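You operate a simulated robot arm through the tools that you are given. There is no shell and no other tool. Be economical: measure what you need, move in short steps, check, and stop when the job is done.

Carry out the task below with a simulated robot arm. There is one attempt and no reset: what you move stays moved.

TASK
Press the meter button three times.

It is judged by the outcome, as a careful person would: the job done as asked, and still so three seconds after it is handed in. It fails if anything else is knocked over, pushed out of place, dropped, spilled or broken.

THE ROBOT
A 6-joint arm with a two-finger parallel gripper, fixed in place. Base frame: the origin is at the foot of the arm, x ahead of it, y to its left, z up. Lengths are in m, angles in rad, forces in N, time in s.
With the tool pointing down near the work surface it reaches from about 0.24 to 0.66 m from the base axis. Its first joint turns from -1.152 to 1.152 rad. Payload 2.9 kg.
Tool frame: the origin (TCP) lies between the finger pads and is the grasp point; the fingertips stand 0.03 m ahead of it; z points along the fingers, y is the line along which they close. The gripper opens to 0.11 m. The fingers are 0.02 m wide and 0.01 m thick; the gripper's body (0.048 by 0.112 m) begins 0.055 m behind the TCP.
Orientation is told as [roll, pitch, yaw] about the base's x, y, z axes, in that order, counted from this pose: with the fingers straight down and closing along the base's y, the tool's x points along the base's -x, its y along +y and its z along -z.

THE INTERFACE
- The arm moves only by the tool jog_arm. Its argument "series" is a list that holds one entry, the list of rows, each a list of 7 numbers: the turn, a rotation vector about the tool's x, y, z in units of 180 degrees (1.0 is 180 degrees), then the shift along the tool's x, y, z in units of 200 mm (1.0 is 200 mm), then the opening in per cent of the stroke, from 0 (shut) to 100 (fully open). In form: [[[rx, ry, rz, tx, ty, tz, fingers], ...]]. A call has 1 to 10 rows; each row is the pose to reach, as a shift and turn from the pose commanded when the call began, along the tool's axes at that moment. A call with a number of a shift or a turn outside -1 to 1 is refused whole. A row lasts 0.2 s, in which the tool goes at most 0.05 m and 0.15 rad; a call with a longer step from one row to the next is refused whole, and so is a gripper value outside its range. A pose out of reach is approached as far as the arm can. The call stops where the force on the tool passes 40 N (or 10 N more than at its start, if that is more) or the arm is blocked; 0.2 s more then pass. The fingers move at their own pace (about 0.108 m/s each) and stop on an object; they squeeze with about 37 N. The grip force told is the motor's: it shows also when the fingers shut on nothing. Time passes only in rows, and 0.2 s behind the last, so rows that repeat a pose let the fingers close. It gives the time, the measured TCP pose, the force on the tool (base axes), the opening and the grip force at its end, in the units of the frame above (readings bear some noise), and new pictures: "pictures" is both (left out), scene, wrist or none.
- Cameras (640 x 400 px; columns grow to the right, rows downward): "scene" is fixed at [0.0644, 0.4176, 1.4102]; the picture's right is [-0.88, -0.48, 0.00], its down [-0.15, 0.28, -0.95] and it looks along [0.45, -0.83, -0.32] (base axes); focal length 340 px, centre (320, 200). "wrist" rides on the gripper at [-0.036, 0, -0.057] in the tool frame; the picture's right is [0.00, -1.00, 0.00], its down [0.97, 0.00, -0.24] and it looks along [0.24, 0.00, 0.97] (tool axes); focal length 218 px, centre (320, 200).
- measure_at(camera, pixels): for up to 12 pixels [column, row] of the newest picture of that camera ("zoom" is the newest enlarged one), the place [x, y, z] in the base frame of the surface seen there, good to about 0.002 m. No time passes.
- enlarge(camera, box): a new picture of the part [left, top, right, bottom] of that camera's present view, enlarged. No time passes.
- finish_job(): hands the job in; it is judged then, once.

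Work in short steps. Measure before you move; look again where a grasp or a placing could have gone wrong, and mend it. You have 60 turns and 120 pictures in all, the two below and enlarged ones among them. Open the gripper and draw the arm clear of the work before you hand the job in, unless the task says otherwise; then end with one line.

The tools are called as a command line: name --argument value ..., lists and objects as JSON in quotes. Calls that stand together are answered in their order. jog_arm: Moves the arm, as the interface text tells. Its arguments: {"type":"object","properties":{"series":{"type":"array"},"pictures":{"type":"string","enum":["both","scene","wrist","none"]}},"required":["series"]} The other tools are called the same way: measure_at (camera, pixels) gives the place of the surface under pixels of a picture; enlarge (camera, box) takes an enlarged picture of a part of a camera's view; finish_job () hands the job in.

At the start:

```text
time_s: 0.0
eef_pos: [0.3005, -0.3793, 1.1596]
tool_rot: [0.0, 0.0, 0.0]
contact_force: [-0.6, 0.4, 0.1]
width: 0.1102
grasp_force: 0.1
```

scene: 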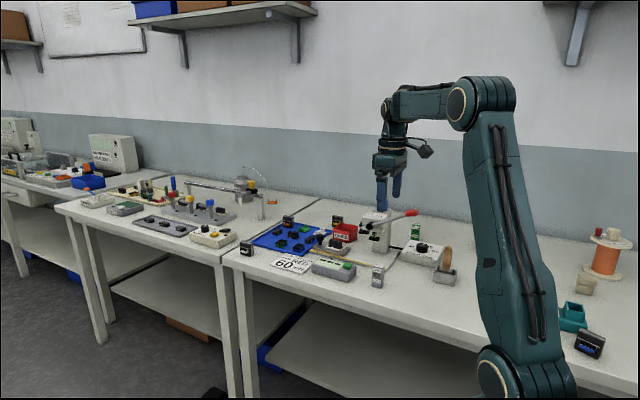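
wrist: 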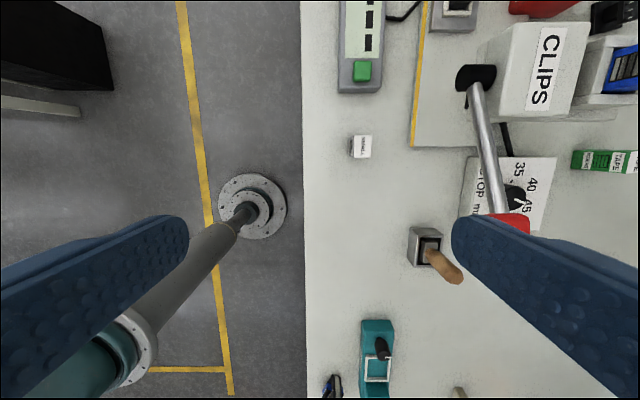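

The wrist view shows a grey device with a display and green button near (361,70); I'll enlarge both views to identify the meter.

enlarge --camera "scene" --box '[220, 190, 480, 300]'

enlarge --camera "wrist" --box '[300, 0, 640, 212]'

measure_at --camera "wrist" --pixels '[[361, 70], [360, 30], [361, 88], [361, 146]]'

```text
2.46 times, centred on (350, 245) of scene
```

zoom: 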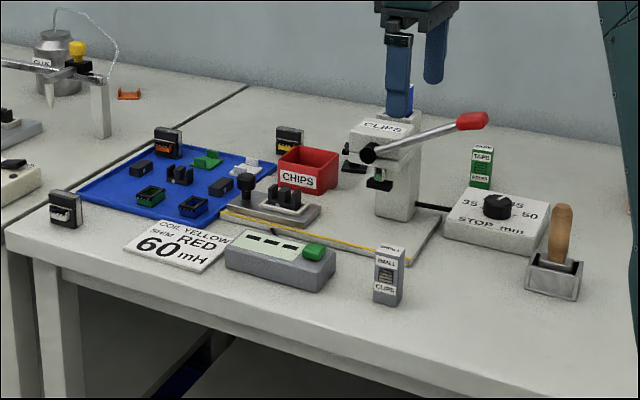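

```text
1.88 times, centred on (470, 106) of wrist
```

zoom: 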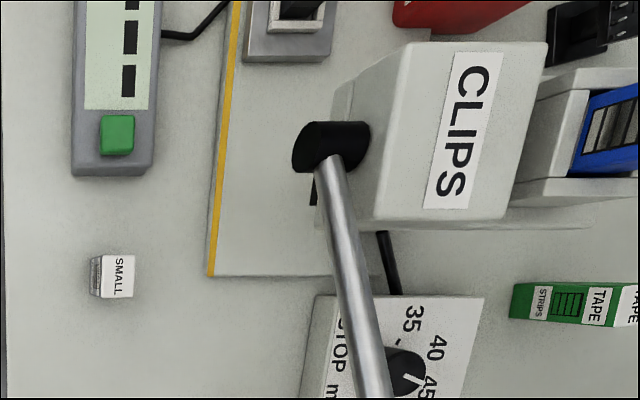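

```text
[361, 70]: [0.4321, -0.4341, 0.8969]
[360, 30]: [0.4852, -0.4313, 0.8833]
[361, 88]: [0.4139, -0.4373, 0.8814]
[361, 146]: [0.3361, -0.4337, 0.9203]
```

measure_at --camera "wrist" --pixels '[[361, 66], [355, 72], [367, 72], [361, 78], [330, 130], [330, 70], [400, 60], [477, 75], [490, 160], [512, 222], [520, 60], [495, 100]]'

measure_at --camera "scene" --pixels '[[347, 264], [330, 268], [310, 265], [408, 212], [372, 251], [360, 228], [380, 215], [280, 275]]'

```text
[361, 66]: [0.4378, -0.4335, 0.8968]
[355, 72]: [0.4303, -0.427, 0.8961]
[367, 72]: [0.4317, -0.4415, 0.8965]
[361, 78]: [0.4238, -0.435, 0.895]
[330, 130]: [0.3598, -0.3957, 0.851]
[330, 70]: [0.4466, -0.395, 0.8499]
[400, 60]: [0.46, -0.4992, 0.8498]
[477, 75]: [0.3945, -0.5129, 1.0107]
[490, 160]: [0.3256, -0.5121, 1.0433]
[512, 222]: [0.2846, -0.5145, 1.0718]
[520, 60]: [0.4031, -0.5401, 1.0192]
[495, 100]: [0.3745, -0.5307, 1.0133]
```

```text
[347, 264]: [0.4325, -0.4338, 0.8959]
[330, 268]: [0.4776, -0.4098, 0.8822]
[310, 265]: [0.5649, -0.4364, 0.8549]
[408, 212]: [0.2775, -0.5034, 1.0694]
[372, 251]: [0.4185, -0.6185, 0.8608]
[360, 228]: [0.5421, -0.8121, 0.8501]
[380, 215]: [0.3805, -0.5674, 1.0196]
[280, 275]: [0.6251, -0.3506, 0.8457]
```

The meter is the grey box with display; its green button top is at about (0.431, -0.434, 0.896), table at 0.85. The press and lever are at y≈-0.51, so I turn the gripper 85° (narrow side to the press), shut it, and move above the button at the present height.

jog_arm --series '[[[0, 0, -0.047, -0.06525, -0.02735, 0, 0], [0, 0, -0.094, -0.1305, -0.0547, 0, 0], [0, 0, -0.141, -0.19575, -0.08205, 0, 0], [0, 0, -0.188, -0.261, -0.1094, 0, 0], [0, 0, -0.235, -0.32625, -0.13675, 0, 0], [0, 0, -0.282, -0.3915, -0.1641, 0, 0], [0, 0, -0.329, -0.45675, -0.19145, 0, 0], [0, 0, -0.376, -0.522, -0.2188, 0, 0], [0, 0, -0.423, -0.58725, -0.24615, 0, 0], [0, 0, -0.47, -0.6525, -0.2735, 0, 0]]]'

```text
time_s: 2.2
eef_pos: [0.4301, -0.4324, 1.1595]
tool_rot: [0.002, 0.001, 1.48]
contact_force: [0.7, -0.3, 0.0]
width: 0.0001
grasp_force: 37.1
```

scene: 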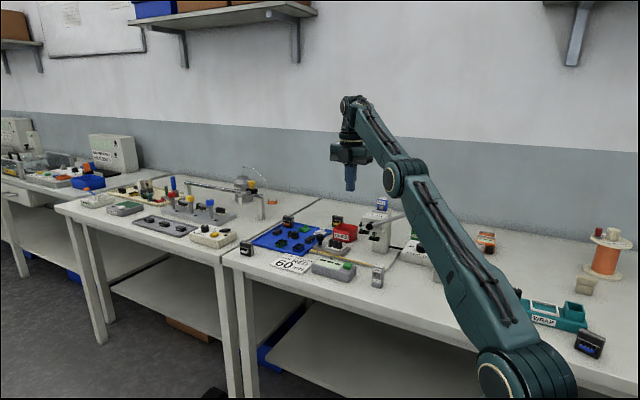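
wrist: 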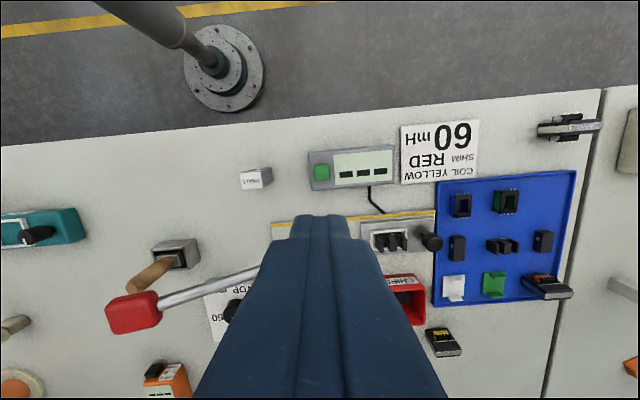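

Turned and above the button. Now straight down to TCP z≈0.96 (tips ≈0.93).

jog_arm --series '[[[0, 0, 0, 0, 0, 0.15, 0], [0, 0, 0, 0, 0, 0.3, 0], [0, 0, 0, 0, 0, 0.45, 0], [0, 0, 0, 0, 0, 0.6, 0], [0, 0, 0, 0, 0, 0.75, 0], [0, 0, 0, 0, 0, 0.9, 0], [0, 0, 0, 0, 0, 0.985, 0], [0, 0, 0, 0, 0, 0.985, 0]]]'

enlarge --camera "scene" --box '[260, 180, 440, 292]'

```text
time_s: 4.0
eef_pos: [0.4287, -0.4331, 0.9623]
tool_rot: [-0.001, 0.0, 1.476]
contact_force: [0.0, -0.2, -0.3]
width: 0.0001
grasp_force: 37.2
```

scene: 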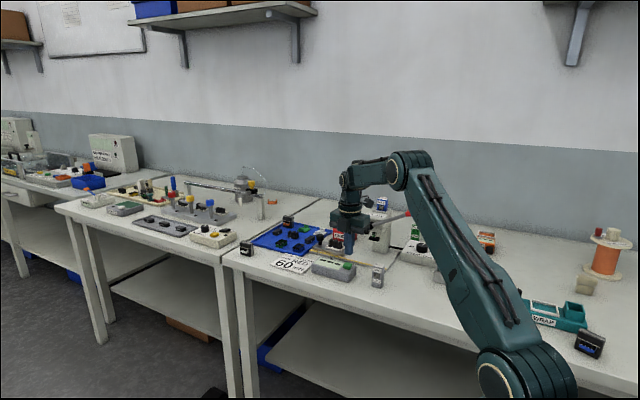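
wrist: 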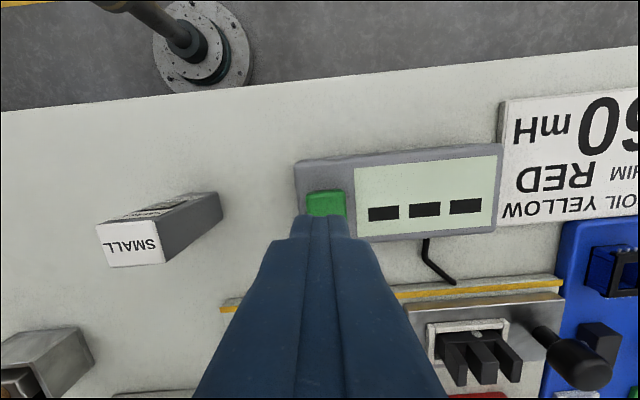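

```text
3.56 times, centred on (350, 236) of scene
```

zoom: 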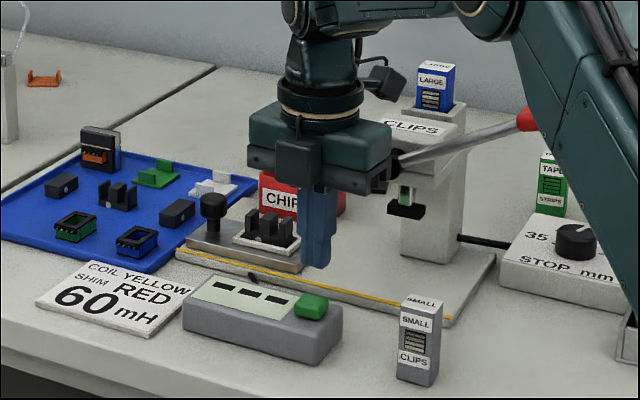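

Tips are over the button with ~35 mm clearance from lever. Small x correction and descent to just above the button (tips ≈0.901).

jog_arm --series '[[[0, 0, 0, 0, -0.012, 0.08, 0], [0, 0, 0, 0, -0.012, 0.155, 0], [0, 0, 0, 0, -0.012, 0.155, 0]]]'

enlarge --camera "scene" --box '[300, 230, 380, 280]'

```text
time_s: 4.8
eef_pos: [0.4322, -0.4329, 0.9318]
tool_rot: [0.002, 0.0, 1.478]
contact_force: [0.0, 1.3, -0.3]
width: 0.0001
grasp_force: 36.7
```

scene: 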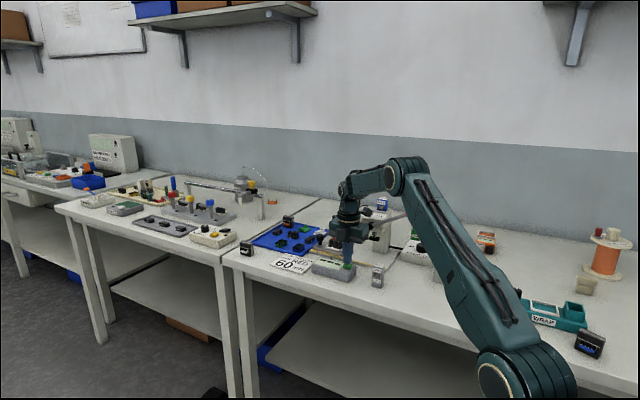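
wrist: 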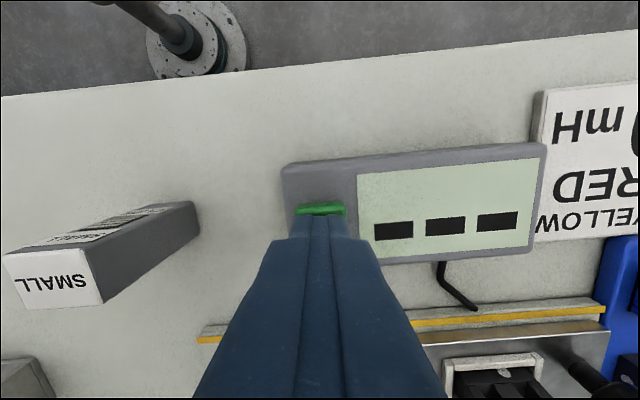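

```text
8.00 times, centred on (340, 255) of scene
```

zoom: 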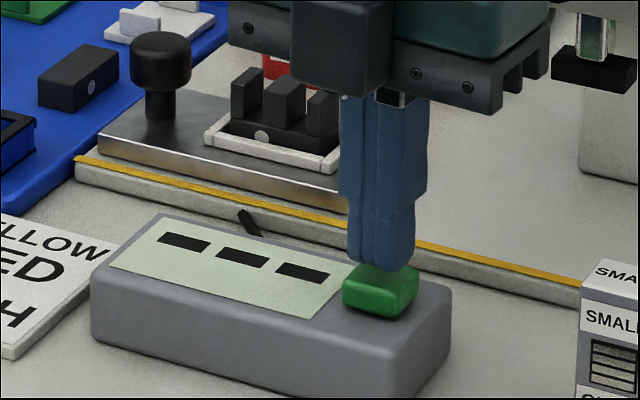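

Tips are about 6 mm above the button. First press: 1.5 mm steps downward, watching force.

jog_arm --series '[[[0, 0, 0, -0.007, 0, 0.01, 0], [0, 0, 0, -0.007, 0, 0.02, 0], [0, 0, 0, -0.007, 0, 0.0275, 0], [0, 0, 0, -0.007, 0, 0.035, 0], [0, 0, 0, -0.007, 0, 0.0425, 0]]]'

enlarge --camera "scene" --box '[300, 230, 380, 280]'

```text
time_s: 6.0
eef_pos: [0.4332, -0.4312, 0.9222]
tool_rot: [0.0, 0.002, 1.476]
contact_force: [-0.5, 0.0, 0.8]
width: 0.0
grasp_force: 37.3
```

scene: 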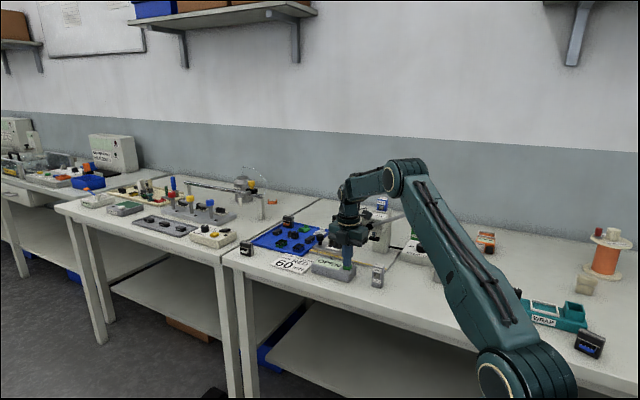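
wrist: 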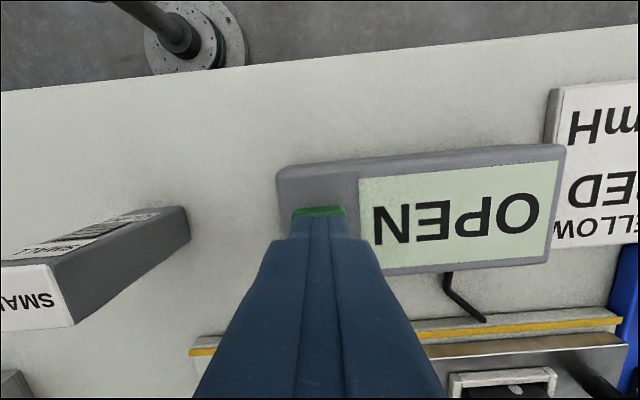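

```text
8.00 times, centred on (340, 255) of scene
```

zoom: 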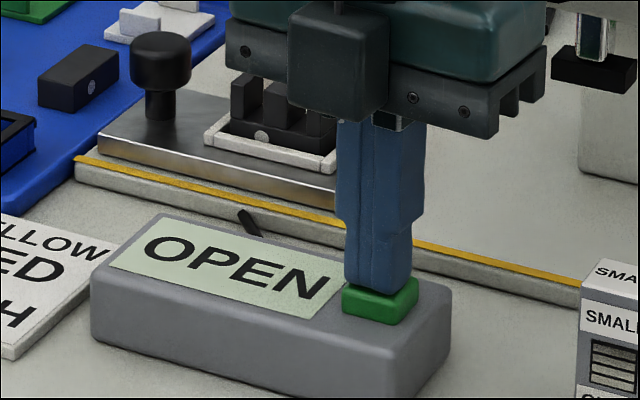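

The display changed from "---" to "OPEN": one press registered. I raise 12 mm to release fully and check.

jog_arm --series '[[[0, 0, 0, 0, 0, -0.03, 0], [0, 0, 0, 0, 0, -0.06, 0], [0, 0, 0, 0, 0, -0.06, 0]]]' --pictures "wrist"

enlarge --camera "scene" --box '[300, 230, 380, 280]'

```text
time_s: 6.8
eef_pos: [0.4333, -0.4317, 0.9338]
tool_rot: [0.0, 0.0, 1.477]
contact_force: [-0.1, 0.6, -0.2]
width: 0.0001
grasp_force: 37.1
```

wrist: 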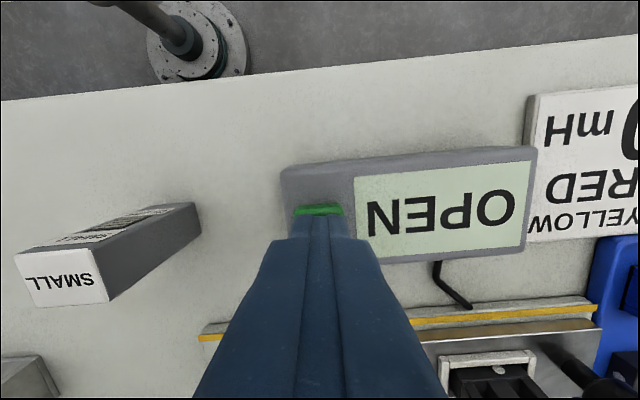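

```text
8.00 times, centred on (340, 255) of scene
```

zoom: 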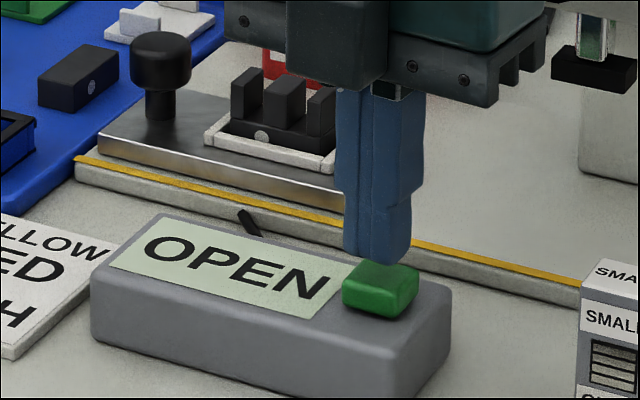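

Button sprung back. Second press to the same depth, with the same slow approach.

jog_arm --series '[[[0, 0, 0, 0, 0, 0.02, 0], [0, 0, 0, 0, 0, 0.035, 0], [0, 0, 0, 0, 0, 0.045, 0], [0, 0, 0, 0, 0, 0.0525, 0], [0, 0, 0, 0, 0, 0.06, 0], [0, 0, 0, 0, 0, 0.06, 0]]]' --pictures "wrist"

enlarge --camera "scene" --box '[300, 230, 380, 280]'

```text
time_s: 8.2
eef_pos: [0.4333, -0.4323, 0.9225]
tool_rot: [0.001, 0.001, 1.474]
contact_force: [-0.6, -0.2, 1.8]
width: 0.0
grasp_force: 37.7
```

wrist: 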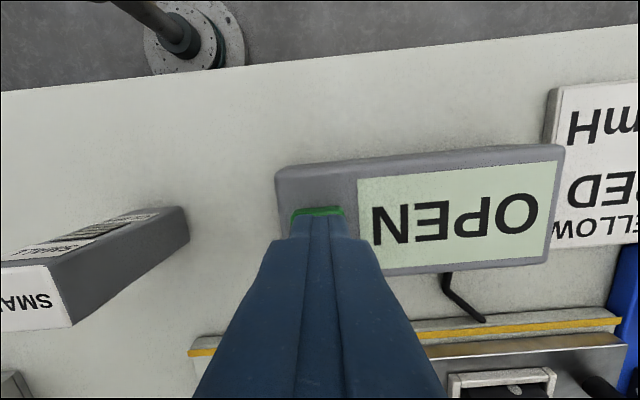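

```text
8.00 times, centred on (340, 255) of scene
```

zoom: 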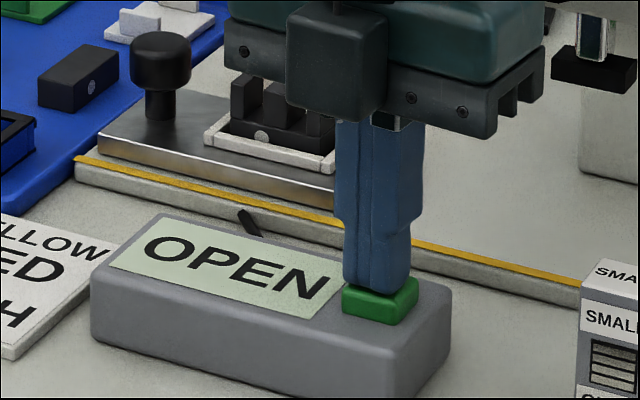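

The display can't distinguish a second press, so while still held I push 1.5 mm deeper (still the same press) to be certain it registers.

jog_arm --series '[[[0, 0, 0, 0, 0, 0.004, 0], [0, 0, 0, 0, 0, 0.008, 0], [0, 0, 0, 0, 0, 0.008, 0]]]' --pictures "none"

enlarge --camera "scene" --box '[300, 230, 380, 280]'

```text
time_s: 9.0
eef_pos: [0.4333, -0.4312, 0.9213]
tool_rot: [0.0, 0.001, 1.477]
contact_force: [0.6, 0.3, 2.0]
width: 0.0
grasp_force: 36.5
```

```text
8.00 times, centred on (340, 255) of scene
```

zoom: 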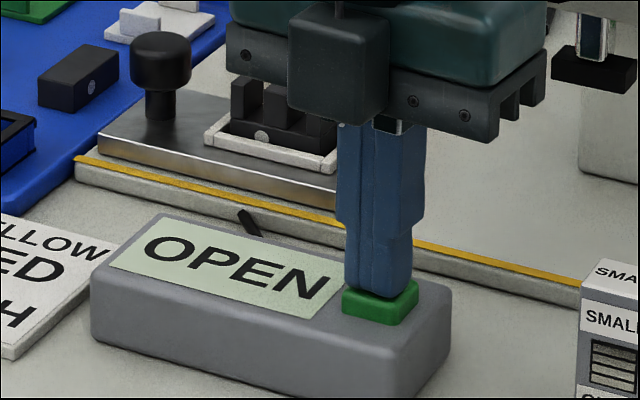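

Deeper at low force (2 N). Release by 13.6 mm.

jog_arm --series '[[[0, 0, 0, 0, 0, -0.034, 0], [0, 0, 0, 0, 0, -0.068, 0], [0, 0, 0, 0, 0, -0.068, 0]]]' --pictures "none"

enlarge --camera "scene" --box '[300, 230, 380, 280]'

```text
time_s: 9.8
eef_pos: [0.4329, -0.4301, 0.9338]
tool_rot: [0.003, 0.0, 1.476]
contact_force: [0.5, 0.6, 0.0]
width: 0.0
grasp_force: 37.2
```

```text
8.00 times, centred on (340, 255) of scene
```

zoom: 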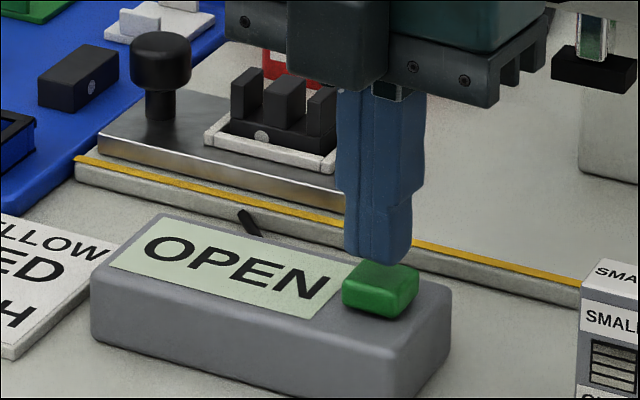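

Button fully up again. Third press, to the deeper depth.

jog_arm --series '[[[0, 0, 0, 0, 0, 0.02, 0], [0, 0, 0, 0, 0, 0.035, 0], [0, 0, 0, 0, 0, 0.045, 0], [0, 0, 0, 0, 0, 0.0525, 0], [0, 0, 0, 0, 0, 0.06, 0], [0, 0, 0, 0, 0, 0.068, 0], [0, 0, 0, 0, 0, 0.068, 0]]]' --pictures "none"

enlarge --camera "scene" --box '[300, 230, 380, 280]'

```text
time_s: 11.4
eef_pos: [0.4328, -0.4326, 0.9218]
tool_rot: [0.0, 0.001, 1.478]
contact_force: [0.0, -1.0, 1.7]
width: 0.0001
grasp_force: 36.6
```

```text
8.00 times, centred on (340, 255) of scene
```

zoom: 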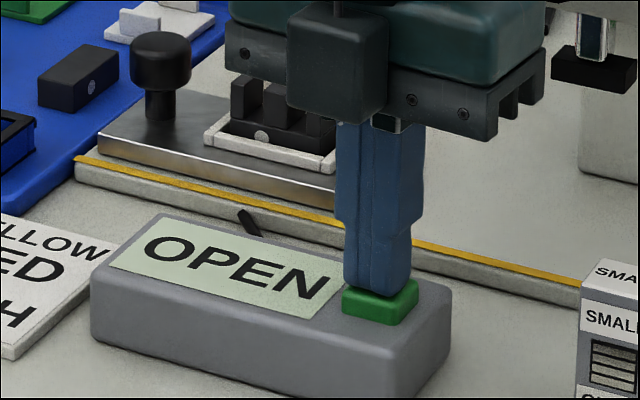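

Third press is down. Now I retract straight up 0.2 m, opening the gripper only once well clear.

jog_arm --series '[[[0, 0, 0, 0, 0, -0.1, 0], [0, 0, 0, 0, 0, -0.25, 0], [0, 0, 0, 0, 0, -0.4, 0], [0, 0, 0, 0, 0, -0.6, 0], [0, 0, 0, 0, 0, -0.8, 0], [0, 0, 0, 0, 0, -1.0, 0], [0, 0, 0, 0, 0, -1.0, 100], [0, 0, 0, 0, 0, -1.0, 100], [0, 0, 0, 0, 0, -1.0, 100]]]'

enlarge --camera "scene" --box '[240, 190, 420, 302]'

```text
time_s: 13.4
eef_pos: [0.4334, -0.4324, 1.1213]
tool_rot: [0.003, 0.0, 1.477]
contact_force: [0.1, 0.1, -0.7]
width: 0.11
grasp_force: 0.0
```

scene: 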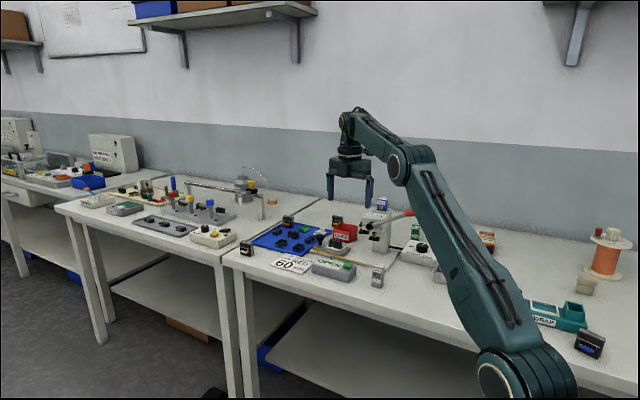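
wrist: 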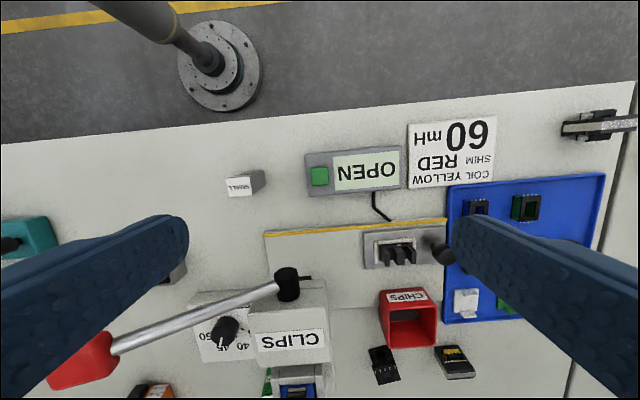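

```text
3.56 times, centred on (330, 246) of scene
```

zoom: 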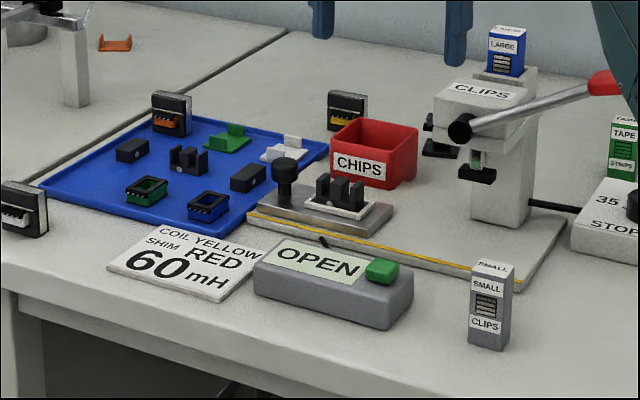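

The button is up, nothing else has moved, and the arm is clear with the gripper open.

finish_job

```text
The job is handed in.
```

I pressed the meter button three times, letting it come fully back up each time. The first press changed the display from "---" to "OPEN". It stayed on "OPEN" after that, so presses two and three are confirmed only by seeing the button go down to about the same depth. Nothing else was moved, and the arm is clear with the gripper open.
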